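You operate a simulated robot arm through the tools that you are given. There is no shell and no other tool. Be economical: measure what you need, move in short steps, check, and stop when the job is done.

The job below is to be done with a simulated robot arm. You get a single attempt, and the scene is never put back.

Task
Wax the top of the silver cap and close the tin again.
Fine: load the blue pad from the wax tin and lay it back after. A coat counts when it lies all over at full strength: go over it till it gets no stronger.

Only the result counts: the job must be done as asked and must still hold three seconds after the hand-in. Knocking over, shifting, dropping, spilling or breaking anything else fails it. A push-on lid holds only when it is set on centred and level and pressed home; a screw cap is set on level and turned clockwise until tight.

Robot
A 6-joint arm with a two-finger parallel gripper, fixed in place. Base frame: the origin is at the foot of the arm, x ahead of it, y to its left, z up; the work surface is at about z = 0. Readings come in m, degrees, newtons and seconds.
With the tool pointing down near the work surface it reaches from about 0.14 to 0.58 m from the base axis. Its first joint turns from -66.0 to 66.0 degrees. Payload 2.1 kg.
The tool frame sits at the grasp point between the pads (the TCP): z along the fingers, y along the line on which they close. The tips reach 0.03 m beyond it. Largest opening 0.094 m; finger width 0.028, thickness 0.01; the body of the gripper, 0.05 by 0.096 m, starts 0.055 m behind the TCP.
Orientation is told as [roll, pitch, yaw] about the base's x, y, z axes, in that order, counted from this pose: with the fingers straight down and closing along the base's y, the tool's x points along the base's -x, its y along +y and its z along -z.

Tools
- The arm moves only by the tool arm_command. Its argument "steps" is a list of rows, each an object of numbers (a shift or turn left out is 0, a gripper value left out holds the last): "fingers": the gripper command, from -1 (shut) to 1 (fully open), values between in proportion; "x", "y", "z": the shift along the base's x, y, z in m; "ax", "ay", "az": the turn, a rotation vector about the base's x, y, z in degrees. In form: [{"fingers": .., "x": .., "y": .., "z": .., "ax": .., "ay": .., "az": ..}, ...]. A call has 1 to 20 rows; each row shifts and turns the commanded pose from where the row before left it. Rows are played at 5 a second. More than 0.05 m and 8.6 degrees between two rows, or a gripper value outside its range, and nothing of the call is played. A pose out of reach is approached as far as the arm can. The call stops where the force on the tool passes 50 N (or 10 N more than at its start, if that is more) or the arm is blocked; 0.2 s more then pass. Each finger travels about 0.072 m/s and halts on what it meets, pressing with about 28 N; the grip force reading is that of the motor and also rises with nothing between the fingers. The clock runs only during rows and for 0.2 s after the last one: add rows that do not move to give the fingers time. The reply holds the time, the measured pose of the TCP, the force on the tool along the base axes, the opening and the grip force, in the units named above and with some noise, with the torque about the TCP (base axes, N m) and any sound that the robot's microphone picked up.
- Cameras (640 x 400 px; columns grow to the right, rows downward): "scene" is fixed at [0.011, -0.3615, 0.4666]; the picture's right is [0.99, -0.14, 0.00], its down [-0.10, -0.74, -0.67] and it looks along [0.09, 0.66, -0.74] (base axes); focal length 214 px, centre (320, 200). "wrist" rides on the gripper at [0.076, 0.014, -0.103] in the tool frame; the picture's right is [-0.18, 0.98, 0.00], its down [-0.75, -0.14, -0.64] and it looks along [-0.63, -0.12, 0.77] (tool axes); focal length 243 px, centre (320, 200).
- snapshot(camera): a new picture of that camera. It takes no simulated time.
- probe_pixels(camera, pixels): for up to 12 pixels [column, row] of the newest picture of that camera ("zoom" is the newest enlarged one), the place [x, y, z] in the base frame of the surface seen there, good to about 0.002 m. It takes no simulated time.
- enlarge(camera, box): a new picture of the part [left, top, right, bottom] of that camera's present view, enlarged. It takes no simulated time.
- finish_job(): hands the job in; it is judged then, once.

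Go step by step. Measure first, check grasps and placings, and put right what went wrong. The budget is 80 turns and 34 pictures, counting those below and the enlarged ones. Unless the task says otherwise, let go and move clear before handing in, and close with one line.

The tools are called after "Request:" as name(argument=value, ...) on one line, values as JSON. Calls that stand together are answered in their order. arm_command: Moves the arm, as the interface text tells. Its arguments: {"type":"object","properties":{"steps":{"type":"array","items":{"type":"object","properties":{"fingers":{"type":"number"},"x":{"type":"number"},"y":{"type":"number"},"z":{"type":"number"},"ax":{"type":"number"},"ay":{"type":"number"},"az":{"type":"number"}}}}},"required":["steps"]} The other tools are called the same way: snapshot (camera) takes a picture; probe_pixels (camera, pixels) gives the place of the surface under pixels of a picture; enlarge (camera, box) takes an enlarged picture of a part of a camera's view; finish_job () hands the job in.

At the start:

```text
time: 0.0
tool_pos: [0.2887, -0.0697, 0.3154]
tcp_rot: [-0.1, -0.1, 0.0]
force: [-0.3, 0.5, -0.6]
wrist_torque: [0.02, 0.01, 0.0]
gripper_width: 0.094
gripper_force: 0.1
```

scene: 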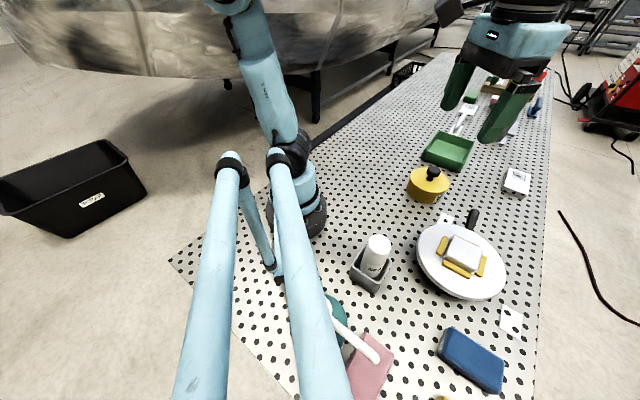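
wrist: 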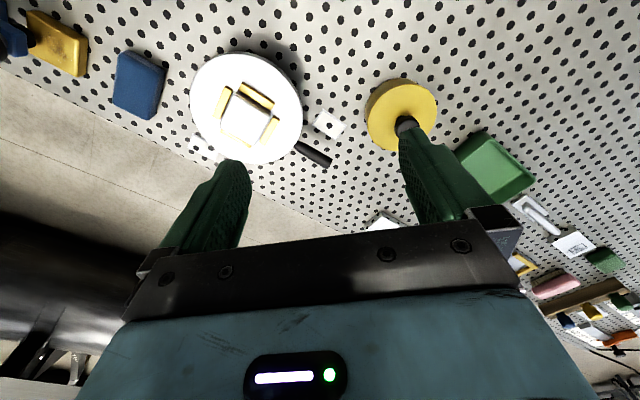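

The scene shows a yellow tin with a black knob (428,183), a round white plate with a block (462,260), a blue pad (470,358) and other things. I'll enlarge to identify the wax tin, the silver cap and the blue pad.

Request:
enlarge(camera="scene", box=[320, 200, 560, 400])

Request:
enlarge(camera="scene", box=[390, 60, 570, 210])

```text
2.00 times, centred on (440, 300) of scene
```

zoom: 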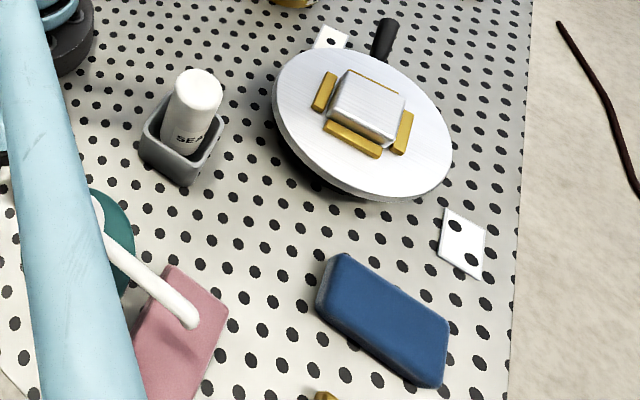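

```text
2.67 times, centred on (480, 135) of scene
```

zoom: 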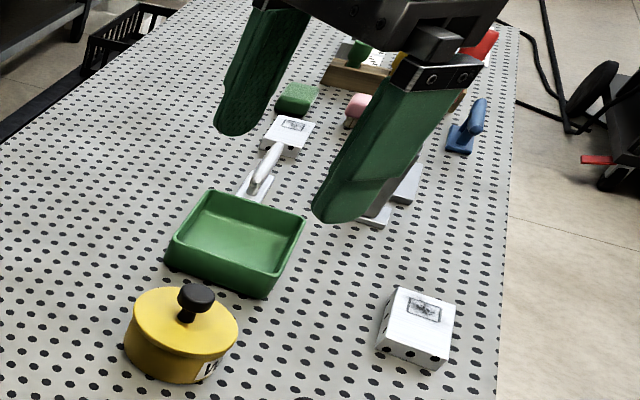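

The block at (462,252) on the turntable looks silver and the yellow tin has a label. I'll look closer for labels and other candidates.

Request:
enlarge(camera="wrist", box=[160, 20, 360, 180])

Request:
enlarge(camera="scene", box=[400, 155, 460, 210])

Request:
enlarge(camera="wrist", box=[480, 180, 640, 360])

```text
2.50 times, centred on (260, 100) of wrist
```

zoom: 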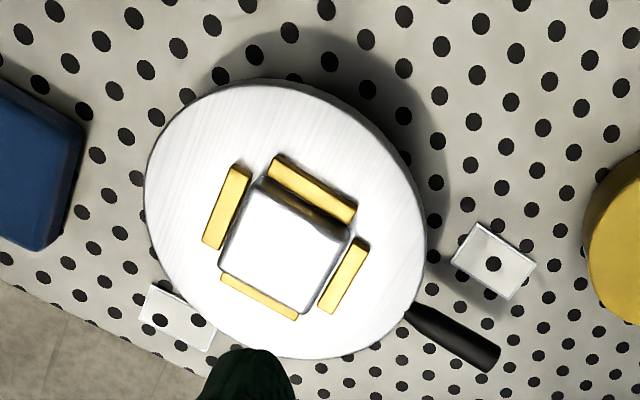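

```text
7.27 times, centred on (430, 182) of scene
```

zoom: 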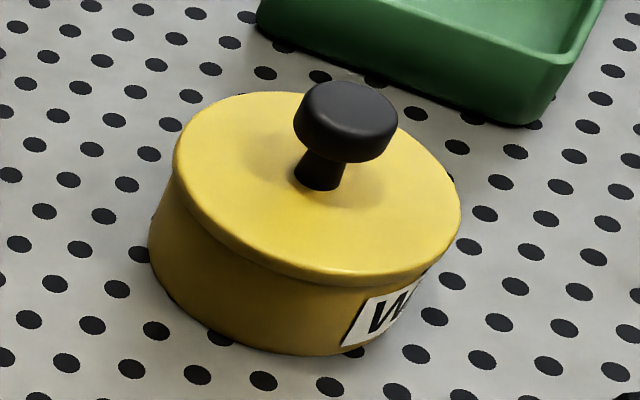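

```text
2.22 times, centred on (560, 270) of wrist
```

zoom: 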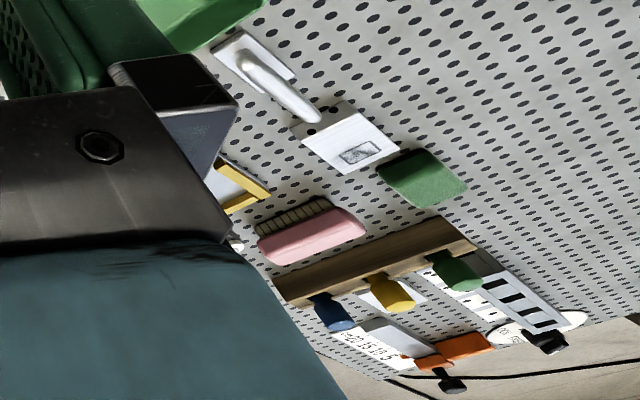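

The tin is the wax tin ("WA..."). The silver block sits on a turntable; I'll probe the sizes now.

Request:
snapshot(camera="scene")

Request:
probe_pixels(camera="scene", pixels=[[433, 171], [412, 177], [446, 182], [428, 189], [425, 201], [441, 331], [502, 363], [495, 390], [437, 352], [535, 107], [530, 113], [430, 176]])

Request:
probe_pixels(camera="scene", pixels=[[455, 237], [481, 248], [473, 268], [446, 256], [463, 250], [430, 235], [490, 280], [472, 214], [441, 244], [461, 270], [480, 266], [371, 348]])

```text
26 pictures are left
```

scene: 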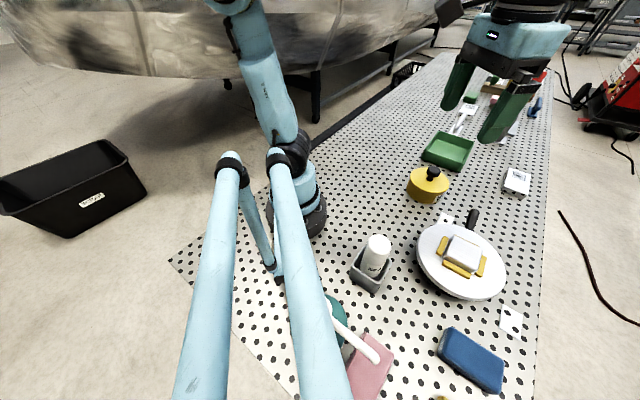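

```text
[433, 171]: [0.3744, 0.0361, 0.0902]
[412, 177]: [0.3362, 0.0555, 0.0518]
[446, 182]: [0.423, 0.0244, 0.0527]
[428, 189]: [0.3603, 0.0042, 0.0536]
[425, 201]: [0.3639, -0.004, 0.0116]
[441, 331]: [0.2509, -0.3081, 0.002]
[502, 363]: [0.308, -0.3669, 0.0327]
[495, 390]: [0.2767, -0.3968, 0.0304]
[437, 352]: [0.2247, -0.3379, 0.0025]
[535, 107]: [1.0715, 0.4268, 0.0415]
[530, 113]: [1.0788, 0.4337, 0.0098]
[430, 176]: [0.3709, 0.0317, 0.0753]
```

```text
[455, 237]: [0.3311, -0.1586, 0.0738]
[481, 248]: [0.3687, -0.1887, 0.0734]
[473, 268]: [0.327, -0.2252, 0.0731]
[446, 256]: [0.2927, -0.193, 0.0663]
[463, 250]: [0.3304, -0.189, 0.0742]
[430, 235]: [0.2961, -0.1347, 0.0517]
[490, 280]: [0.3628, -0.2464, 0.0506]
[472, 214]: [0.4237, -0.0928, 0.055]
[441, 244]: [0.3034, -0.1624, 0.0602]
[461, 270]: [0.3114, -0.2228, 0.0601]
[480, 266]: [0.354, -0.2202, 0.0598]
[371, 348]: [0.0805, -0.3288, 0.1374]
```

Tin ~0.09 m wide, cap top ≈ z 0.074, blue pad around (0.27,-0.35). I'll move for a better view of the pads and possible duplicates.

Request:
arm_command(steps=[{"fingers": 1, "x": -0.02, "y": -0.045}, {"x": -0.02, "y": -0.045}, {"x": -0.02, "y": -0.045}, {"x": -0.02, "y": -0.045}, {}])

Request:
snapshot(camera="wrist")

```text
time: 1.2
tool_pos: [0.2087, -0.251, 0.3123]
tcp_rot: [-0.1, -0.1, 0.0]
force: [-1.0, 0.3, 0.2]
wrist_torque: [0.0, -0.01, 0.01]
gripper_width: 0.094
gripper_force: 0.0
```

```text
25 pictures are left
```

wrist: 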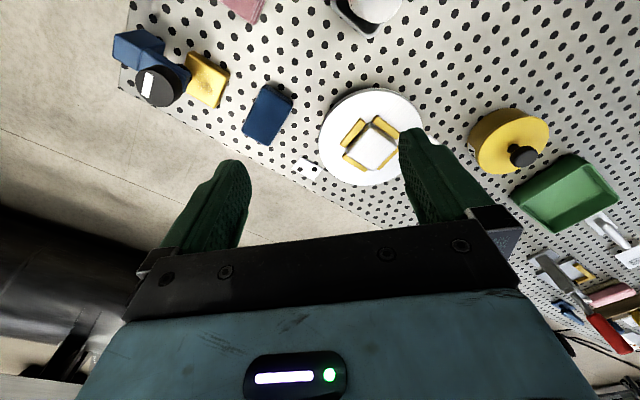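

The blue pad is at (267,113) in the wrist view; there's another blue object with a black disc at (150,65). I'll enlarge and probe.

Request:
enlarge(camera="wrist", box=[100, 10, 340, 160])

Request:
probe_pixels(camera="wrist", pixels=[[268, 85], [292, 97], [243, 133], [267, 145], [266, 112], [135, 45], [155, 85], [205, 78], [373, 148], [397, 133], [365, 168], [349, 138]])

```text
2.67 times, centred on (220, 85) of wrist
```

zoom: 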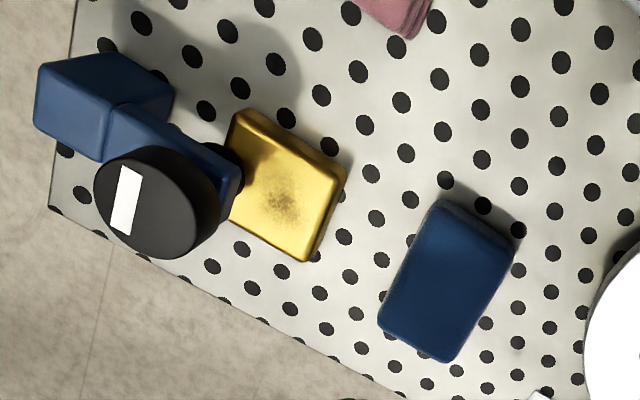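

```text
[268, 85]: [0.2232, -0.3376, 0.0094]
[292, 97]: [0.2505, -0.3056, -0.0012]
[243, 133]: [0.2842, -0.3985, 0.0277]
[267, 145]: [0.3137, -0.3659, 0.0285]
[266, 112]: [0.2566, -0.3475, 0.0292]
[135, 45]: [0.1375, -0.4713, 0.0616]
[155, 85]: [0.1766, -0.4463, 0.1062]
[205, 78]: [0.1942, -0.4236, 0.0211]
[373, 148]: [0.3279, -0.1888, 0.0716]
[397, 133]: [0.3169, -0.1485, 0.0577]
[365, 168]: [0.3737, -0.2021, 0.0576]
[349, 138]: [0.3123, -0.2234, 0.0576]
```

Probing the blue pad's top face corners and the cap's and turntable details.

Request:
probe_pixels(camera="zoom", pixels=[[440, 207], [507, 250], [384, 318], [447, 356], [410, 265], [478, 300], [473, 225], [415, 340], [445, 280], [443, 203], [514, 245], [270, 180]])

Request:
enlarge(camera="wrist", box=[290, 60, 570, 200])

```text
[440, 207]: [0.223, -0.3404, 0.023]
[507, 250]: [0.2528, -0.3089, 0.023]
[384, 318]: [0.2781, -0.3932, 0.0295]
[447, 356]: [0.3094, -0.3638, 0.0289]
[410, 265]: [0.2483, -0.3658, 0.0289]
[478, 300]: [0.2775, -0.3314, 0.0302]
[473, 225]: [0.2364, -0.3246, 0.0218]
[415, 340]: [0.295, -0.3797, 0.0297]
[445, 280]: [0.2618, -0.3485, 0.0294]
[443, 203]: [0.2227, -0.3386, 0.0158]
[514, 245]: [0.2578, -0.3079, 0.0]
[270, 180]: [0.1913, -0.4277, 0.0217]
```

```text
2.29 times, centred on (430, 130) of wrist
```

zoom: 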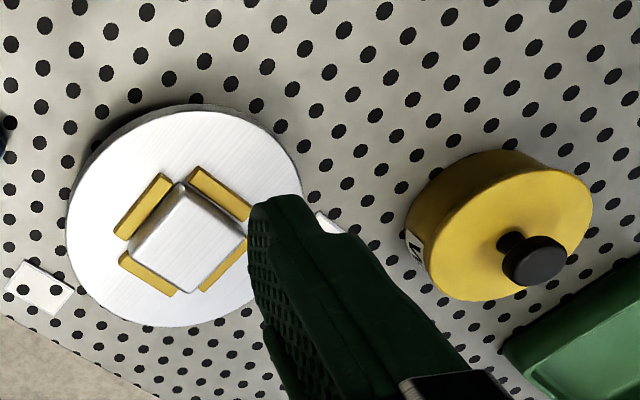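

Pad: ~0.077×0.045×0.029 at (0.266,-0.352), long axis at -45°. Next the tin: probing its knob and rim.

Request:
probe_pixels(camera="zoom", pixels=[[545, 264], [562, 250], [525, 278], [560, 275], [418, 205], [580, 180], [440, 290], [515, 175], [425, 265], [535, 170], [510, 238], [520, 290]])

Request:
arm_command(steps=[{"fingers": 1, "x": 0.025, "y": 0.045}, {"x": 0.025, "y": 0.045}, {"x": 0.025, "y": 0.045}, {"x": 0.025, "y": 0.045}, {"x": 0.025, "y": 0.045, "z": -0.02}, {"x": 0.02, "y": 0.045, "z": -0.04}, {}])

Request:
snapshot(camera="wrist")

```text
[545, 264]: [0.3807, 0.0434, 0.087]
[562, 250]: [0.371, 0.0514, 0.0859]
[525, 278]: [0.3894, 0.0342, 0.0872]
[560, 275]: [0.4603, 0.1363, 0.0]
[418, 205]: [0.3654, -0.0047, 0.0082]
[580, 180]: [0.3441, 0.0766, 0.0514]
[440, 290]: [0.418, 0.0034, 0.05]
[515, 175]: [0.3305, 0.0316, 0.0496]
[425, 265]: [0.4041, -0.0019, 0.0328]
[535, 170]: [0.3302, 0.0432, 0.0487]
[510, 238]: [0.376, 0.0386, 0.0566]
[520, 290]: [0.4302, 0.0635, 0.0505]
```

```text
refused: row 1 steps farther than a row can; nothing moved
```

```text
22 pictures are left
```

wrist: 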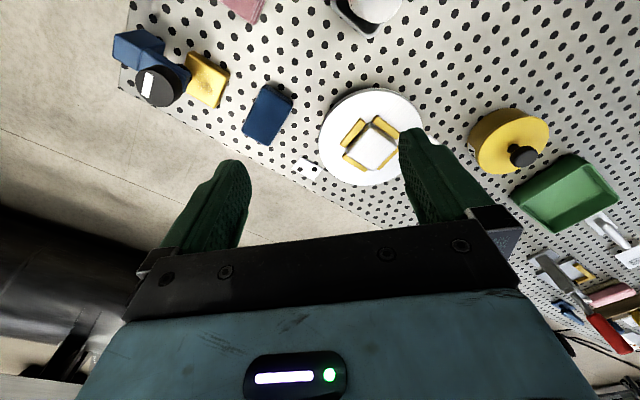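

The move was refused (row too long); knob centre ≈ (0.379,0.040). Moving above it with smaller rows.

Request:
arm_command(steps=[{"fingers": 1, "x": 0.0213, "y": 0.0364}, {"x": 0.0213, "y": 0.0364}, {"x": 0.0213, "y": 0.0364}, {"x": 0.0213, "y": 0.0364}, {"x": 0.0213, "y": 0.0364}, {"x": 0.0213, "y": 0.0364}, {"x": 0.0213, "y": 0.0364}, {"x": 0.0213, "y": 0.0364}, {"z": -0.045}, {"z": -0.045}, {"z": -0.03}, {}])

Request:
snapshot(camera="wrist")

Request:
snapshot(camera="scene")

```text
time: 3.8
tool_pos: [0.3798, 0.0434, 0.1951]
tcp_rot: [0.1, -0.1, 0.0]
force: [0.0, 0.5, 1.3]
wrist_torque: [-0.01, 0.02, 0.03]
gripper_width: 0.0941
gripper_force: 0.1
```

```text
21 pictures are left
```

wrist: 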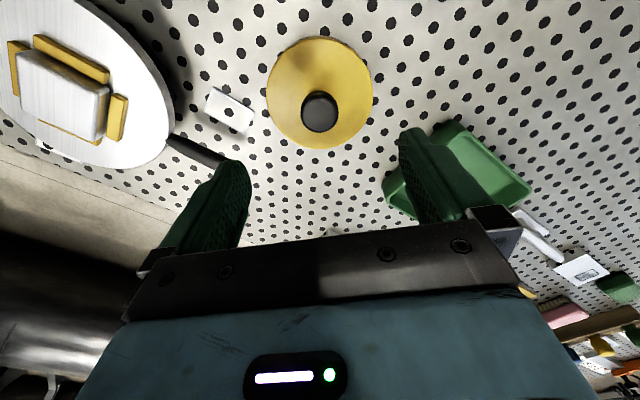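

```text
20 pictures are left
```

scene: 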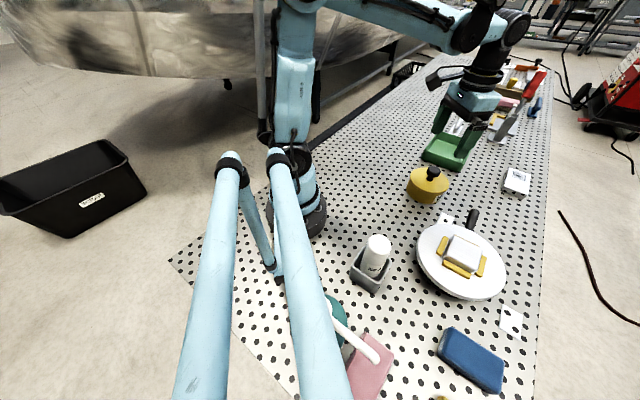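

Gripper is above the tin; probing the knob (320,112) and rim for exact centre.

Request:
probe_pixels(camera="wrist", pixels=[[303, 112], [320, 112], [336, 112], [320, 100], [320, 126], [269, 88], [371, 88], [318, 148], [318, 40], [281, 125], [357, 125], [320, 93]])

```text
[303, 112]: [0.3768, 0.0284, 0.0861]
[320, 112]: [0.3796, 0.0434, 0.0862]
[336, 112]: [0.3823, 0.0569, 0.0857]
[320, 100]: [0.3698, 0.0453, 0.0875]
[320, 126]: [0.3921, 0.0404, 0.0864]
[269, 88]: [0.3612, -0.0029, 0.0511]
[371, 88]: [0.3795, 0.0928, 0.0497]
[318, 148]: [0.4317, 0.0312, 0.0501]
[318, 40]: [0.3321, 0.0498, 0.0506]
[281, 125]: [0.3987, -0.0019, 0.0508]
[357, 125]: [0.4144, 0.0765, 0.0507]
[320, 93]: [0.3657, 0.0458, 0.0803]
```

Knob centre (0.380,0.0425), Ø≈0.028, head z 0.07–0.087. Descending and gripping it.

Request:
arm_command(steps=[{"fingers": 0.2, "y": -0.001, "z": -0.04}, {"z": -0.04}, {"z": -0.027}, {}, {}])

Request:
arm_command(steps=[{"fingers": -1}, {}, {}, {}, {}])

```text
time: 5.0
tool_pos: [0.3812, 0.0409, 0.0861]
tcp_rot: [0.0, -0.1, 0.0]
force: [0.3, 0.3, -0.1]
wrist_torque: [0.0, 0.01, 0.0]
gripper_width: 0.0564
gripper_force: 0.1
```

```text
time: 6.2
tool_pos: [0.3796, 0.04, 0.0851]
tcp_rot: [0.0, -0.1, 0.0]
force: [-1.0, 0.6, -0.3]
wrist_torque: [0.01, 0.01, -0.02]
gripper_width: 0.0319
gripper_force: 28.2
heard: snap
```

Grip holds at 0.032 m, with a "snap" heard — I'll look before pulling.

Request:
enlarge(camera="scene", box=[380, 120, 500, 220])

```text
4.00 times, centred on (440, 170) of scene
```

zoom: 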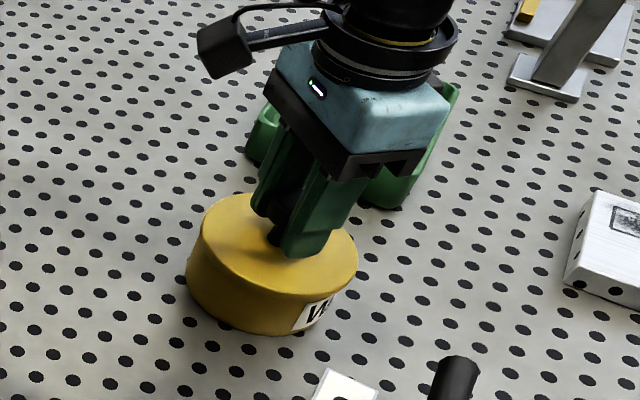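

Nothing looks displaced. Lifting gently.

Request:
arm_command(steps=[{"z": 0.003}, {"z": 0.003}, {"z": 0.004}, {"z": 0.01}, {"z": 0.02}, {"z": 0.03}, {}])

Request:
enlarge(camera="scene", box=[380, 120, 500, 220])

```text
time: 7.8
tool_pos: [0.3808, 0.0407, 0.1588]
tcp_rot: [0.0, -0.1, -0.1]
force: [-0.2, -0.4, -0.5]
wrist_torque: [0.01, -0.01, 0.04]
gripper_width: 0.0323
gripper_force: 27.9
```

```text
4.00 times, centred on (440, 170) of scene
```

zoom: 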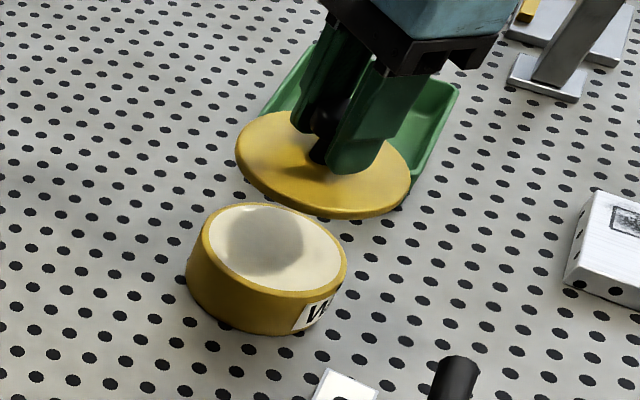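

The lid is off and the wax surface (275,245 in zoom) is near the rim. Probing it, then setting the lid at about (0.24,0.08).

Request:
probe_pixels(camera="zoom", pixels=[[275, 245], [235, 220], [325, 275], [205, 235], [346, 265], [290, 298], [240, 204], [230, 270], [310, 230], [300, 182], [380, 212]])

Request:
arm_command(steps=[{"x": -0.04, "y": 0.012}, {"x": -0.04, "y": 0.012}, {"x": -0.04, "y": 0.01}, {"x": -0.02, "y": 0.005}, {"z": -0.03}, {"z": -0.03}, {"z": -0.02}, {}])

Request:
snapshot(camera="scene")

```text
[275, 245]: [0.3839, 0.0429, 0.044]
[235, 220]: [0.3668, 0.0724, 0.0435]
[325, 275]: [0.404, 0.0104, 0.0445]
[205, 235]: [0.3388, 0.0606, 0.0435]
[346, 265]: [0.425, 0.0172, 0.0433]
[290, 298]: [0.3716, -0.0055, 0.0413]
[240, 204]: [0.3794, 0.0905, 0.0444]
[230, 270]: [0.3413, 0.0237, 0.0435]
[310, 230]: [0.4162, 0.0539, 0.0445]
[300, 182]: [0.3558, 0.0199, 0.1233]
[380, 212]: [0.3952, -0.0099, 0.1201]
```

```text
time: 9.6
tool_pos: [0.2398, 0.0795, 0.0799]
tcp_rot: [0.0, -0.1, 0.0]
force: [-0.5, 0.0, -0.5]
wrist_torque: [0.0, -0.01, 0.0]
gripper_width: 0.0321
gripper_force: 28.1
```

```text
17 pictures are left
```

scene: 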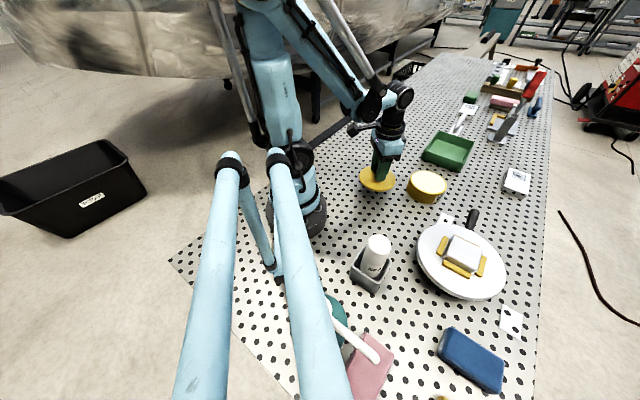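

Wax at z≈0.044, level with the rim. Lowering the lid until contact.

Request:
arm_command(steps=[{"z": -0.02}, {"z": -0.01}, {"z": -0.003}, {}])

```text
time: 10.6
tool_pos: [0.2393, 0.0789, 0.0456]
tcp_rot: [0.0, -0.1, 0.1]
force: [-0.2, 0.0, -0.7]
wrist_torque: [0.0, 0.0, 0.0]
gripper_width: 0.0323
gripper_force: 28.3
```

Request:
arm_command(steps=[{"z": -0.002}, {"z": -0.0015}, {"z": -0.0015}, {}])

```text
time: 11.6
tool_pos: [0.2388, 0.0791, 0.0403]
tcp_rot: [0.2, -0.2, 0.2]
force: [-1.9, 4.8, 27.4]
wrist_torque: [0.14, 0.05, 0.02]
gripper_width: 0.032
gripper_force: 27.5
```

Contact (27 N). Easing off and releasing, then rising.

Request:
arm_command(steps=[{"z": 0.0015}, {"fingers": 0.0}, {}, {}, {"z": 0.02}, {"z": 0.04}, {"z": 0.05}, {"z": 0.05}, {}])

Request:
enlarge(camera="scene", box=[340, 140, 460, 220])

```text
time: 13.6
tool_pos: [0.2382, 0.0791, 0.2026]
tcp_rot: [0.0, 0.0, 0.0]
force: [0.8, 1.0, 0.7]
wrist_torque: [-0.02, 0.01, -0.03]
gripper_width: 0.047
gripper_force: 0.3
```

```text
5.00 times, centred on (400, 180) of scene
```

zoom: 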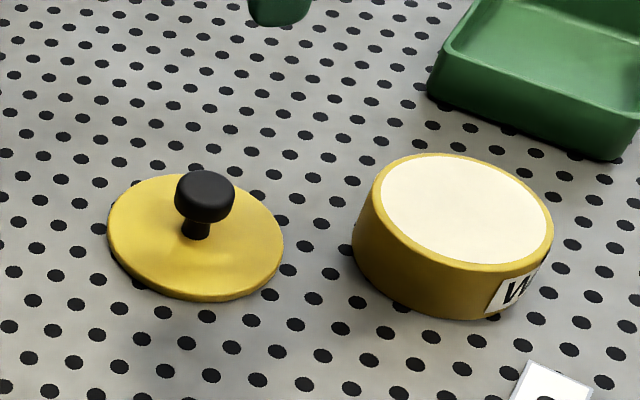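

Lid rests flat. Moving over the blue pad with the gripper yawed -45°.

Request:
arm_command(steps=[{"fingers": 0.5, "x": 0.0028, "y": -0.0431, "az": -4.5}, {"x": 0.0028, "y": -0.0431, "az": -4.5}, {"x": 0.0028, "y": -0.0431, "az": -4.5}, {"x": 0.0028, "y": -0.0431, "az": -4.5}, {"x": 0.0028, "y": -0.0431, "az": -4.5}, {"x": 0.0028, "y": -0.0431, "az": -4.5}, {"x": 0.0028, "y": -0.0431, "az": -4.5}, {"x": 0.0028, "y": -0.0431, "az": -4.5}, {"x": 0.0028, "y": -0.0431, "az": -4.5}, {"x": 0.0028, "y": -0.0431, "az": -4.5}, {}])

Request:
snapshot(camera="wrist")

```text
time: 16.0
tool_pos: [0.2661, -0.3524, 0.2045]
tcp_rot: [0.0, -0.1, -45.1]
force: [0.1, -0.1, -0.1]
wrist_torque: [-0.02, 0.04, 0.0]
gripper_width: 0.0704
gripper_force: 0.1
```

```text
15 pictures are left
```

wrist: 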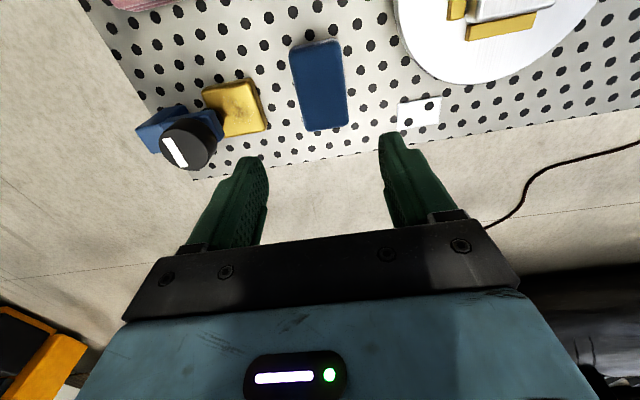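

Pad seen at (320,85) between the fingers; probing its edges for centre and angle.

Request:
probe_pixels(camera="wrist", pixels=[[293, 60], [303, 115], [336, 55], [344, 110], [294, 48], [335, 44], [310, 128], [344, 122], [320, 85], [298, 88], [341, 83]])

```text
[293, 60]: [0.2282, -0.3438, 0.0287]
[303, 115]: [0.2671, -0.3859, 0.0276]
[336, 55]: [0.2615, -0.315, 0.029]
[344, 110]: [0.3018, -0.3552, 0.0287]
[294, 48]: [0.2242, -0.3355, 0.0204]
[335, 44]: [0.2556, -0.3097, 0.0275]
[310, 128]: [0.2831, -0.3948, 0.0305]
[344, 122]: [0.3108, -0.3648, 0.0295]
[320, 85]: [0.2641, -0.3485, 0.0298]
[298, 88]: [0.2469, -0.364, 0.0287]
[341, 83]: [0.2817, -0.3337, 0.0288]
```

Pad centre ≈ (0.267,-0.351), yaw ≈ -45.5°. Descending to TCP z 0.042 and gripping.

Request:
arm_command(steps=[{"x": 0.001, "y": 0.001, "z": -0.045}, {"z": -0.045}, {"z": -0.045}, {"z": -0.02}, {"z": -0.0075}, {}, {"fingers": -1}, {}, {}, {}])

```text
time: 18.2
tool_pos: [0.2698, -0.3496, 0.0387]
tcp_rot: [0.0, -0.2, -45.1]
force: [0.4, -0.6, 0.4]
wrist_torque: [0.0, -0.03, -0.01]
gripper_width: 0.0548
gripper_force: 27.8
```

Gripped at 0.055 m, pad bottom is ~0.0387 below TCP. Lifting and checking.

Request:
arm_command(steps=[{"z": 0.02}, {"z": 0.04}, {"z": 0.05}, {"z": 0.05}, {}])

Request:
snapshot(camera="scene")

```text
time: 19.4
tool_pos: [0.2711, -0.3517, 0.1985]
tcp_rot: [0.1, -0.1, -45.1]
force: [-0.1, -0.9, 0.0]
wrist_torque: [0.02, -0.03, -0.01]
gripper_width: 0.0547
gripper_force: 28.4
```

```text
14 pictures are left
```

scene: 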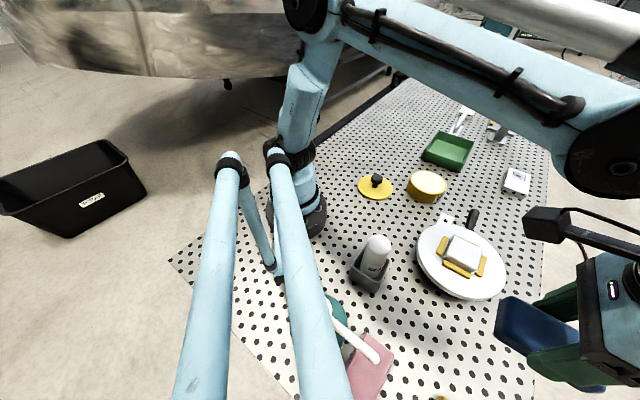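

Pad held level. Moving above the tin.

Request:
arm_command(steps=[{"x": 0.0111, "y": 0.0394}, {"x": 0.0111, "y": 0.0394}, {"x": 0.0111, "y": 0.0394}, {"x": 0.0111, "y": 0.0394}, {"x": 0.0111, "y": 0.0394}, {"x": 0.0111, "y": 0.0394}, {"x": 0.0111, "y": 0.0394}, {"x": 0.0111, "y": 0.0394}, {"x": 0.0111, "y": 0.0394}, {"x": 0.0111, "y": 0.0394}, {"z": -0.05}, {"z": -0.045}, {}])

```text
time: 22.2
tool_pos: [0.3785, 0.0426, 0.105]
tcp_rot: [-0.1, -0.1, -45.0]
force: [0.0, 0.0, -1.4]
wrist_torque: [-0.02, -0.03, 0.01]
gripper_width: 0.0546
gripper_force: 28.1
```

Request:
arm_command(steps=[{"x": 0.003, "z": -0.012}, {"z": -0.006}, {"z": -0.003}, {"z": -0.002}, {}])

Request:
enlarge(camera="scene", box=[380, 130, 480, 210])

```text
time: 23.4
tool_pos: [0.3839, 0.0443, 0.0817]
tcp_rot: [0.1, 0.0, -45.1]
force: [-1.1, -0.1, 0.1]
wrist_torque: [0.01, 0.0, 0.01]
gripper_width: 0.0548
gripper_force: 27.7
```

```text
5.00 times, centred on (430, 170) of scene
```

zoom: 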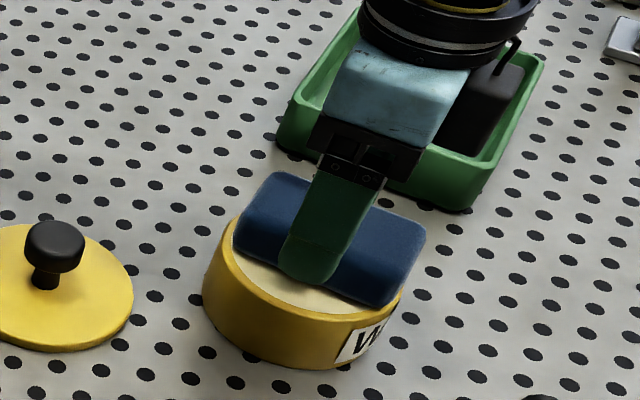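

The pad is over the wax, no contact force yet. Pressing down in small steps.

Request:
arm_command(steps=[{"z": -0.001}, {"z": -0.001}, {}])

```text
time: 24.2
tool_pos: [0.3829, 0.0461, 0.0798]
tcp_rot: [-0.1, 0.0, -45.0]
force: [-0.3, -1.0, 31.9]
wrist_torque: [-0.06, 0.06, -0.02]
gripper_width: 0.0547
gripper_force: 27.8
```

Firm contact (32 N). Easing slightly and holding a moment to load.

Request:
arm_command(steps=[{"z": 0.0005}, {}, {}, {}, {}, {}])

Request:
arm_command(steps=[{"z": 0.01}, {"z": 0.03}, {"z": 0.05}, {}])

Request:
enlarge(camera="scene", box=[380, 100, 500, 210])

```text
time: 25.6
tool_pos: [0.3826, 0.0446, 0.0801]
tcp_rot: [0.0, 0.0, -45.0]
force: [2.7, -0.3, 16.0]
wrist_torque: [-0.05, -0.17, -0.01]
gripper_width: 0.0547
gripper_force: 28.3
```

```text
time: 26.6
tool_pos: [0.3827, 0.0446, 0.1702]
tcp_rot: [0.0, -0.1, -45.0]
force: [-1.0, 0.7, -0.9]
wrist_torque: [-0.01, -0.03, 0.02]
gripper_width: 0.0549
gripper_force: 27.8
```

```text
3.64 times, centred on (440, 155) of scene
```

zoom: 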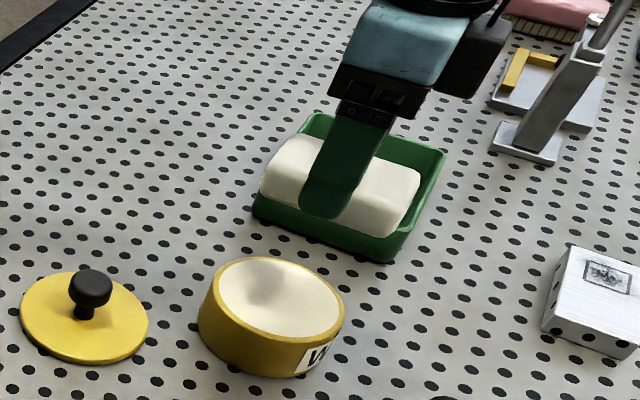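

The pad turned cream — it is loaded. Moving over the cap (centre ≈ (0.330,-0.191)).

Request:
arm_command(steps=[{"x": -0.0088, "y": -0.0392, "az": 0.7}, {"x": -0.0088, "y": -0.0392, "az": 0.7}, {"x": -0.0088, "y": -0.0392, "az": 0.7}, {"x": -0.0088, "y": -0.0392, "az": 0.7}, {"x": -0.0088, "y": -0.0392, "az": 0.7}, {"x": -0.0088, "y": -0.0392, "az": 0.5}, {"z": -0.04}, {}])

Request:
enlarge(camera="scene", box=[390, 190, 540, 310])

```text
time: 28.4
tool_pos: [0.331, -0.1922, 0.1288]
tcp_rot: [0.0, -0.2, -41.0]
force: [0.0, 0.3, 0.1]
wrist_torque: [0.03, 0.01, 0.0]
gripper_width: 0.055
gripper_force: 28.1
```

```text
3.33 times, centred on (465, 250) of scene
```

zoom: 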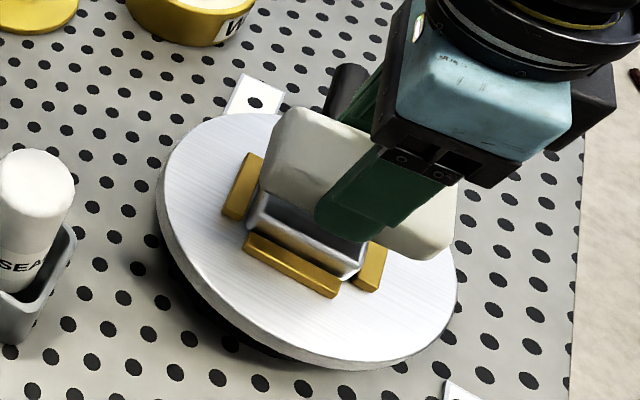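

Pad is above the cap and aligned. Descending to contact.

Request:
arm_command(steps=[{"z": -0.01}, {"z": -0.005}, {"z": -0.002}, {"z": -0.001}, {}])

```text
time: 29.6
tool_pos: [0.33, -0.1918, 0.1115]
tcp_rot: [0.0, -0.1, -41.0]
force: [-0.8, 0.2, -0.7]
wrist_torque: [0.01, 0.02, 0.03]
gripper_width: 0.0546
gripper_force: 28.1
```

Request:
arm_command(steps=[{"z": -0.0007}, {"z": -0.0007}, {"z": -0.0006}, {}])

```text
time: 30.6
tool_pos: [0.3309, -0.1914, 0.1101]
tcp_rot: [-0.1, -0.1, -41.0]
force: [-0.1, -0.1, 0.4]
wrist_torque: [-0.01, -0.03, -0.01]
gripper_width: 0.0547
gripper_force: 28.2
```

Request:
arm_command(steps=[{"z": -0.0006}, {"z": -0.0006}, {}])

```text
time: 31.4
tool_pos: [0.3305, -0.1921, 0.1101]
tcp_rot: [0.1, 0.0, -40.9]
force: [1.9, 0.4, 19.4]
wrist_torque: [0.09, 0.03, -0.03]
gripper_width: 0.0548
gripper_force: 28.2
```

Contact at 19 N. Rubbing with short strokes along both cap axes.

Request:
arm_command(steps=[{"z": 0.0002}, {"x": 0.009, "y": -0.008}, {"x": -0.009, "y": 0.008}, {"x": -0.009, "y": 0.008}, {"x": 0.009, "y": -0.008}, {"x": 0.007, "y": 0.008}, {"x": -0.007, "y": -0.008}, {"x": -0.007, "y": -0.008}, {"x": 0.007, "y": 0.008}, {"x": 0.009, "y": -0.008}, {"x": -0.009, "y": 0.008}, {"x": -0.009, "y": 0.008}, {"x": 0.009, "y": -0.008}, {"x": 0.007, "y": 0.008}, {"x": -0.007, "y": -0.008}, {"x": -0.007, "y": -0.008}, {"x": 0.007, "y": 0.008}, {}])

Request:
arm_command(steps=[{"z": 0.03}, {"z": 0.04}, {"x": 0.03, "y": 0.03}, {"x": 0.03, "y": 0.03}, {"x": 0.01, "y": 0.04}, {}])

Request:
enlarge(camera="scene", box=[400, 200, 520, 310])

```text
time: 35.2
tool_pos: [0.3291, -0.1913, 0.1083]
tcp_rot: [-0.1, -0.1, -41.0]
force: [-2.4, -2.6, 7.2]
wrist_torque: [-0.05, 0.22, 0.06]
gripper_width: 0.0549
gripper_force: 28.3
```

```text
time: 36.6
tool_pos: [0.3986, -0.0926, 0.1779]
tcp_rot: [0.0, -0.1, -41.0]
force: [0.4, 1.0, 0.1]
wrist_torque: [-0.02, 0.02, 0.01]
gripper_width: 0.0549
gripper_force: 27.8
```

```text
3.64 times, centred on (460, 255) of scene
```

zoom: 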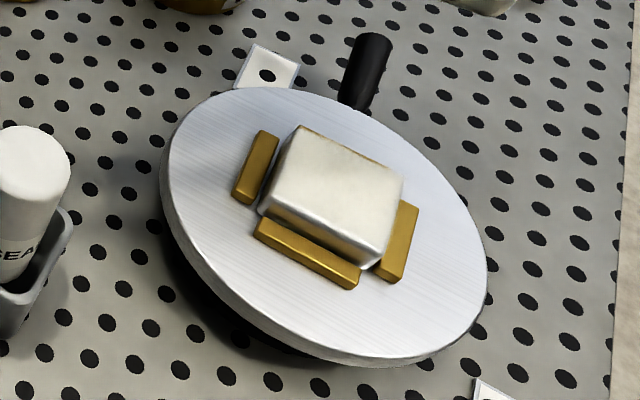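

The cap top now has a coat, somewhat mottled. Looking close before a second load.

Request:
enlarge(camera="scene", box=[440, 225, 490, 275])

Request:
arm_command(steps=[{"x": -0.004, "y": 0.045}, {"x": -0.004, "y": 0.045}, {"x": -0.006, "y": 0.045}, {"x": -0.002, "z": -0.04}, {"z": -0.04}, {"z": -0.012}, {"z": -0.004}, {"z": -0.0015}, {}])

```text
8.00 times, centred on (465, 250) of scene
```

zoom: 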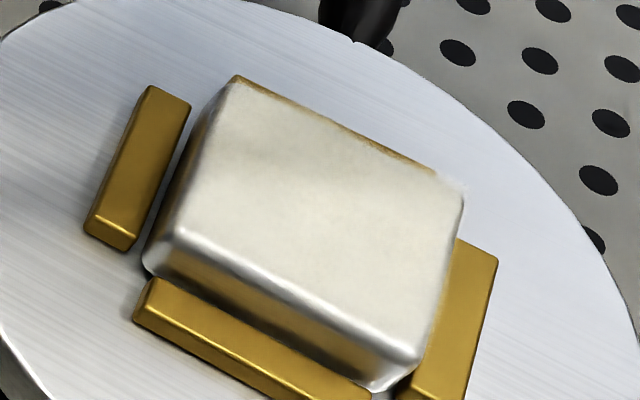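

```text
time: 38.6
tool_pos: [0.3843, 0.0427, 0.0815]
tcp_rot: [-0.1, -0.1, -41.0]
force: [0.9, 0.3, -0.1]
wrist_torque: [0.02, 0.0, 0.03]
gripper_width: 0.0549
gripper_force: 28.1
```

Coat is mostly even; slightly thin at the front edge. Reloading.

Request:
arm_command(steps=[{"z": -0.001}, {"z": -0.0005}, {}, {}, {}, {}, {}])

```text
time: 40.2
tool_pos: [0.3834, 0.0428, 0.0793]
tcp_rot: [0.2, -0.2, -41.0]
force: [0.7, -0.5, -0.4]
wrist_torque: [0.0, 0.03, 0.01]
gripper_width: 0.0548
gripper_force: 28.2
```

No contact yet — the pad has crept ~1–2 mm in the grip. Pressing a bit further.

Request:
arm_command(steps=[{"z": -0.0008}, {"z": -0.0006}, {}])

```text
time: 41.0
tool_pos: [0.3838, 0.0438, 0.0782]
tcp_rot: [0.0, 0.0, -41.0]
force: [-4.8, 0.7, 31.9]
wrist_torque: [0.02, 0.14, -0.02]
gripper_width: 0.0548
gripper_force: 27.9
```

Loaded (32 N). Back to the cap, approaching to just above contact (~0.108).

Request:
arm_command(steps=[{"z": 0.0005}, {}, {}, {"z": 0.02}, {"z": 0.04}, {"z": 0.03}, {"x": -0.0088, "y": -0.0392}, {"x": -0.0088, "y": -0.0392}, {"x": -0.0088, "y": -0.0392}, {"x": -0.0088, "y": -0.0392}, {"x": -0.0088, "y": -0.0392}, {"x": -0.0088, "y": -0.0392}, {"z": -0.04}, {"z": -0.015}, {"z": -0.004}, {}])

Request:
arm_command(steps=[{"z": -0.001}, {"z": -0.0005}, {}])

```text
time: 44.4
tool_pos: [0.3317, -0.19, 0.1092]
tcp_rot: [0.0, -0.2, -41.0]
force: [-0.4, 0.0, 0.9]
wrist_torque: [-0.01, 0.0, 0.02]
gripper_width: 0.0546
gripper_force: 28.2
```

```text
time: 45.2
tool_pos: [0.3308, -0.1921, 0.1086]
tcp_rot: [-0.1, -0.1, -41.0]
force: [0.8, -1.0, 3.1]
wrist_torque: [0.0, -0.01, -0.01]
gripper_width: 0.0549
gripper_force: 28.1
```

Contact begins (3 N). Pressing a little and rubbing with wider strokes.

Request:
arm_command(steps=[{"z": -0.0005}, {"x": 0.009, "y": -0.008}, {"x": -0.009, "y": 0.008}, {"x": -0.009, "y": 0.008}, {"x": 0.009, "y": -0.008}, {"x": 0.009, "y": 0.01}, {"x": -0.009, "y": -0.01}, {"x": -0.009, "y": -0.01}, {"x": 0.009, "y": 0.01}, {"x": -0.009, "y": -0.01}, {"x": 0.009, "y": -0.008}, {"x": -0.018, "y": 0.016}, {"x": 0.009, "y": -0.008}, {"x": 0.018, "y": 0.02}, {"x": 0.009, "y": -0.008}, {"x": -0.018, "y": 0.016}, {"x": 0.009, "y": -0.008}, {"x": -0.009, "y": -0.01}, {}])

Request:
arm_command(steps=[{"z": 0.03}, {"z": 0.04}, {"x": 0.03, "y": 0.03}, {"x": 0.03, "y": 0.03}, {"x": 0.01, "y": 0.04}, {}])

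Request:
enlarge(camera="scene", box=[440, 225, 490, 275])

```text
time: 49.2
tool_pos: [0.3332, -0.1905, 0.1067]
tcp_rot: [0.1, -0.2, -40.9]
force: [5.9, 5.2, 18.4]
wrist_torque: [0.29, -0.07, -0.07]
gripper_width: 0.055
gripper_force: 28.6
```

```text
time: 50.6
tool_pos: [0.4039, -0.0924, 0.1772]
tcp_rot: [0.0, -0.2, -40.9]
force: [-0.3, -0.1, 1.0]
wrist_torque: [0.0, 0.02, -0.03]
gripper_width: 0.0545
gripper_force: 28.6
```

```text
8.00 times, centred on (465, 250) of scene
```

zoom: 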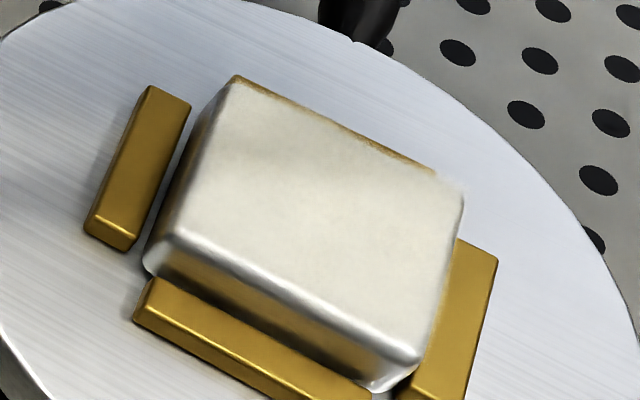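

The coat looks the same as after the first pass, edge to edge: no stronger. Returning over the pad's place, viewing the cap with the wrist camera on the way.

Request:
arm_command(steps=[{"x": -0.0191, "y": -0.0368, "az": -0.6}, {"x": -0.0191, "y": -0.0368, "az": -0.6}, {"x": -0.0191, "y": -0.0368, "az": -0.6}, {"x": -0.0191, "y": -0.0368, "az": -0.6}, {"x": -0.0191, "y": -0.0368, "az": -0.6}, {"x": -0.0191, "y": -0.0368, "az": -0.6}, {"x": -0.0191, "y": -0.0368, "az": -0.5}, {}])

Request:
enlarge(camera="scene", box=[400, 200, 640, 400])

Request:
snapshot(camera="wrist")

```text
time: 52.4
tool_pos: [0.2701, -0.3516, 0.1795]
tcp_rot: [0.1, -0.1, -45.1]
force: [-0.2, 0.4, -0.6]
wrist_torque: [-0.01, -0.01, -0.02]
gripper_width: 0.0544
gripper_force: 28.2
```

```text
2.00 times, centred on (520, 300) of scene
```

zoom: 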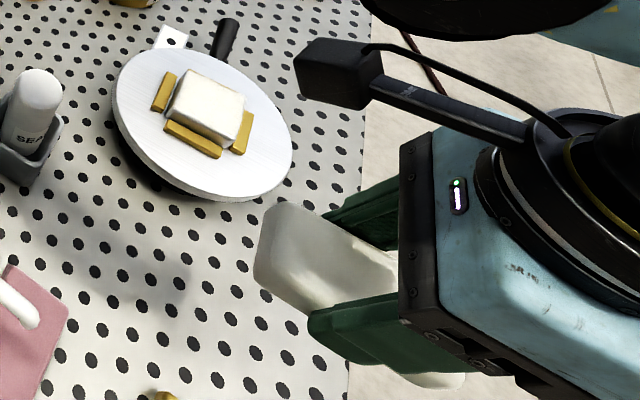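

```text
6 pictures are left
```

wrist: 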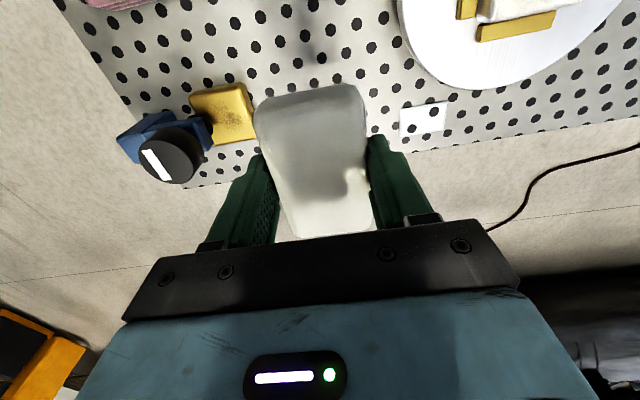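

In better light the cap top is evenly cream. Lowering the pad at its old place.

Request:
arm_command(steps=[{"y": 0.001, "z": -0.05}, {"z": -0.05}, {"z": -0.03}, {"z": -0.01}, {"z": -0.003}, {}])

Request:
arm_command(steps=[{"z": -0.001}, {"z": -0.001}, {}])

```text
time: 53.8
tool_pos: [0.2682, -0.3481, 0.0361]
tcp_rot: [0.0, -0.2, -45.1]
force: [-0.5, 1.1, 27.8]
wrist_torque: [0.08, 0.1, -0.04]
gripper_width: 0.0548
gripper_force: 27.9
```

```text
time: 54.4
tool_pos: [0.2689, -0.3485, 0.034]
tcp_rot: [0.1, -0.2, -45.1]
force: [-0.5, 1.9, 15.5]
wrist_torque: [-0.03, -0.03, 0.02]
gripper_width: 0.0548
gripper_force: 28.2
stopped in row 2: the force on the tool passed its limit (the readings are from after the stop); the commanded pose is now the measured one
```

Pad is on the table. Releasing and rising.

Request:
arm_command(steps=[{"fingers": 0.5}, {}, {}, {"z": 0.02}, {"z": 0.045}, {"z": 0.05}, {"z": 0.05}, {}])

Request:
snapshot(camera="wrist")

```text
time: 56.2
tool_pos: [0.2684, -0.3472, 0.1992]
tcp_rot: [0.0, -0.1, -45.1]
force: [-0.1, -0.2, 0.1]
wrist_torque: [0.03, 0.01, 0.01]
gripper_width: 0.0707
gripper_force: 0.0
```

```text
5 pictures are left
```

wrist: 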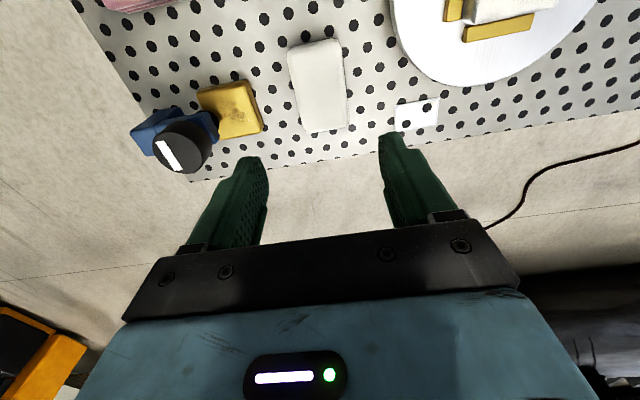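

The pad lies back in its place. Going to the lid's knob at (0.239,0.079), yaw back to 0.

Request:
arm_command(steps=[{"fingers": 0.2, "x": -0.003, "y": 0.0426, "az": 4.5}, {"x": -0.003, "y": 0.0426, "az": 4.5}, {"x": -0.003, "y": 0.0426, "az": 4.5}, {"x": -0.003, "y": 0.0426, "az": 4.5}, {"x": -0.003, "y": 0.0426, "az": 4.5}, {"x": -0.003, "y": 0.0426, "az": 4.5}, {"x": -0.003, "y": 0.0426, "az": 4.5}, {"x": -0.003, "y": 0.0426, "az": 4.5}, {"x": -0.003, "y": 0.0426, "az": 4.5}, {"x": -0.003, "y": 0.0426, "az": 4.5}, {}])

Request:
snapshot(camera="wrist")

```text
time: 58.6
tool_pos: [0.2378, 0.0772, 0.1995]
tcp_rot: [0.2, -0.1, -0.2]
force: [-0.2, -0.7, -0.5]
wrist_torque: [0.01, -0.02, -0.01]
gripper_width: 0.0562
gripper_force: 0.1
```

```text
4 pictures are left
```

wrist: 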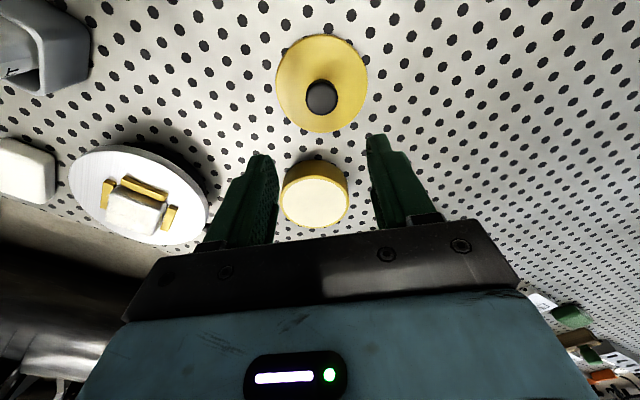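

Lid at (321,85) and open tin at (315,195). Probing lid and tin rims to centre the closing.

Request:
probe_pixels(camera="wrist", pixels=[[278, 85], [366, 85], [321, 36], [321, 131], [321, 97], [306, 97], [336, 97], [284, 198], [346, 198], [315, 178], [315, 222], [315, 198]])

Request:
arm_command(steps=[{"x": 0.001, "y": 0.0015, "z": -0.045}, {"z": -0.045}, {"z": -0.045}, {"z": -0.022}, {}, {"fingers": -1}, {}, {}, {}])

```text
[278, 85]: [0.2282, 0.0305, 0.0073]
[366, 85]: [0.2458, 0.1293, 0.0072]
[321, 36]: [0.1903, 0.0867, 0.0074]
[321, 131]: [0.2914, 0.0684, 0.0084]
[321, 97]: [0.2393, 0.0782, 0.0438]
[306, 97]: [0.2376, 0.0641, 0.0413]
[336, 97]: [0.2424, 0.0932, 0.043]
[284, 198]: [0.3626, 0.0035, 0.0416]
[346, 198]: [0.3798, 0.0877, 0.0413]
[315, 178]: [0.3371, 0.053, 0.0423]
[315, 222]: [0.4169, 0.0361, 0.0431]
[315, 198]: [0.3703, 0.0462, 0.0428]
```

```text
time: 60.6
tool_pos: [0.2396, 0.079, 0.0416]
tcp_rot: [0.1, -0.1, -0.1]
force: [0.1, -0.2, -0.2]
wrist_torque: [-0.01, -0.03, -0.02]
gripper_width: 0.0323
gripper_force: 28.0
```

Knob gripped. Circle fits put the tin centre at (0.3825,0.0423) and the lid at (0.2411,0.0792), so the shift is about (+0.1405,-0.037). Lifting and moving over the tin.

Request:
arm_command(steps=[{"z": 0.02}, {"z": 0.04}, {"z": 0.04}, {"x": 0.0405, "y": -0.01}, {"x": 0.04, "y": -0.01}, {"x": 0.04, "y": -0.01}, {"x": 0.02, "y": -0.007}, {"z": -0.03}, {"z": -0.014}, {}, {}])

Request:
enlarge(camera="scene", box=[390, 140, 470, 210])

```text
time: 63.0
tool_pos: [0.3808, 0.0415, 0.0982]
tcp_rot: [0.0, 0.0, -0.1]
force: [0.5, -0.7, 0.0]
wrist_torque: [0.02, -0.01, 0.01]
gripper_width: 0.0323
gripper_force: 28.0
```

```text
5.71 times, centred on (430, 175) of scene
```

zoom: 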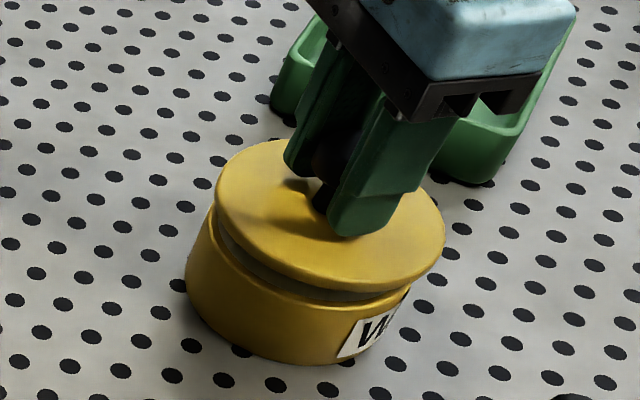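

Lid hovers centred over the tin. Checking rim points of lid and tin once.

Request:
probe_pixels(camera="zoom", pixels=[[219, 185], [441, 230], [300, 277], [250, 147], [400, 275], [225, 210], [190, 280], [300, 360], [235, 240]])

Request:
arm_command(steps=[{"z": -0.006}, {"z": -0.004}, {}])

```text
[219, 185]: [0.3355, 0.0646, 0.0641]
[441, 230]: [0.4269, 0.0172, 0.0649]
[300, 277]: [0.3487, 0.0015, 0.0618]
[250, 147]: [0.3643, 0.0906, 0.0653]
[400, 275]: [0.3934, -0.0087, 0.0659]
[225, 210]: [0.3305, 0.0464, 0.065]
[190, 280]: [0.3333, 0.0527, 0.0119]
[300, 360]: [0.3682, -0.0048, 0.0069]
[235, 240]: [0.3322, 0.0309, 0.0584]
```

```text
time: 63.8
tool_pos: [0.38, 0.0434, 0.0877]
tcp_rot: [0.1, -0.1, -0.1]
force: [0.2, 1.0, -0.7]
wrist_torque: [0.01, -0.01, 0.0]
gripper_width: 0.0323
gripper_force: 27.6
```

Lid rim centre ≈ (0.381,0.041), matching the tin. Pressing down in small steps.

Request:
arm_command(steps=[{"z": -0.0015}, {"z": -0.001}, {"z": -0.001}, {}])

```text
time: 64.8
tool_pos: [0.3796, 0.0429, 0.0844]
tcp_rot: [0.0, -0.1, -0.2]
force: [0.5, 0.3, -0.1]
wrist_torque: [0.02, 0.0, -0.01]
gripper_width: 0.0323
gripper_force: 27.5
```

Request:
arm_command(steps=[{"z": -0.001}, {"z": -0.001}, {"z": -0.0007}, {}])

```text
time: 65.8
tool_pos: [0.3796, 0.0426, 0.0814]
tcp_rot: [0.0, 0.0, -0.1]
force: [-1.7, -1.8, 30.0]
wrist_torque: [-0.04, -0.03, -0.04]
gripper_width: 0.032
gripper_force: 28.0
heard: snap
```

A snap at 30 N — the lid is seated. Releasing, rising and checking.

Request:
arm_command(steps=[{"z": 0.0008}, {"fingers": 0.2}, {}, {}, {"z": 0.02}, {"z": 0.04}, {"z": 0.05}, {}])

Request:
snapshot(camera="wrist")

Request:
probe_pixels(camera="wrist", pixels=[[285, 80], [355, 80], [320, 60], [320, 140], [290, 120], [350, 120], [320, 112]])

```text
time: 67.6
tool_pos: [0.3796, 0.0384, 0.1951]
tcp_rot: [0.1, -0.1, -0.1]
force: [0.4, 0.3, 0.4]
wrist_torque: [-0.01, 0.02, 0.02]
gripper_width: 0.0565
gripper_force: 0.1
```

```text
2 pictures are left
```

wrist: 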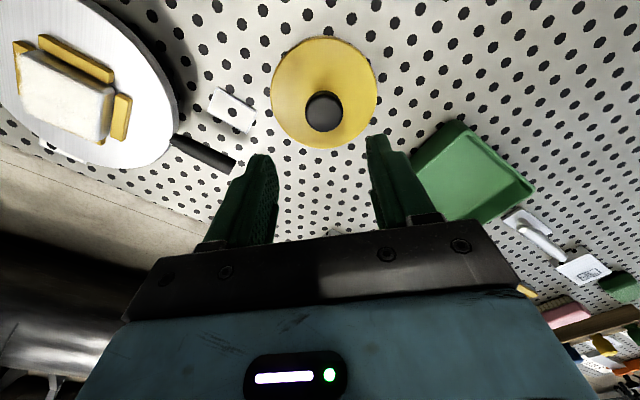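

```text
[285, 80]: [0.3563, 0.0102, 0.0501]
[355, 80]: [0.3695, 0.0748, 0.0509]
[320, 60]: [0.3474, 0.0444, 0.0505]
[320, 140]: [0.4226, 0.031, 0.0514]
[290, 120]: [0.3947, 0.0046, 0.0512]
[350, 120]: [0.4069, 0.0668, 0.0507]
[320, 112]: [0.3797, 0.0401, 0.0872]
```

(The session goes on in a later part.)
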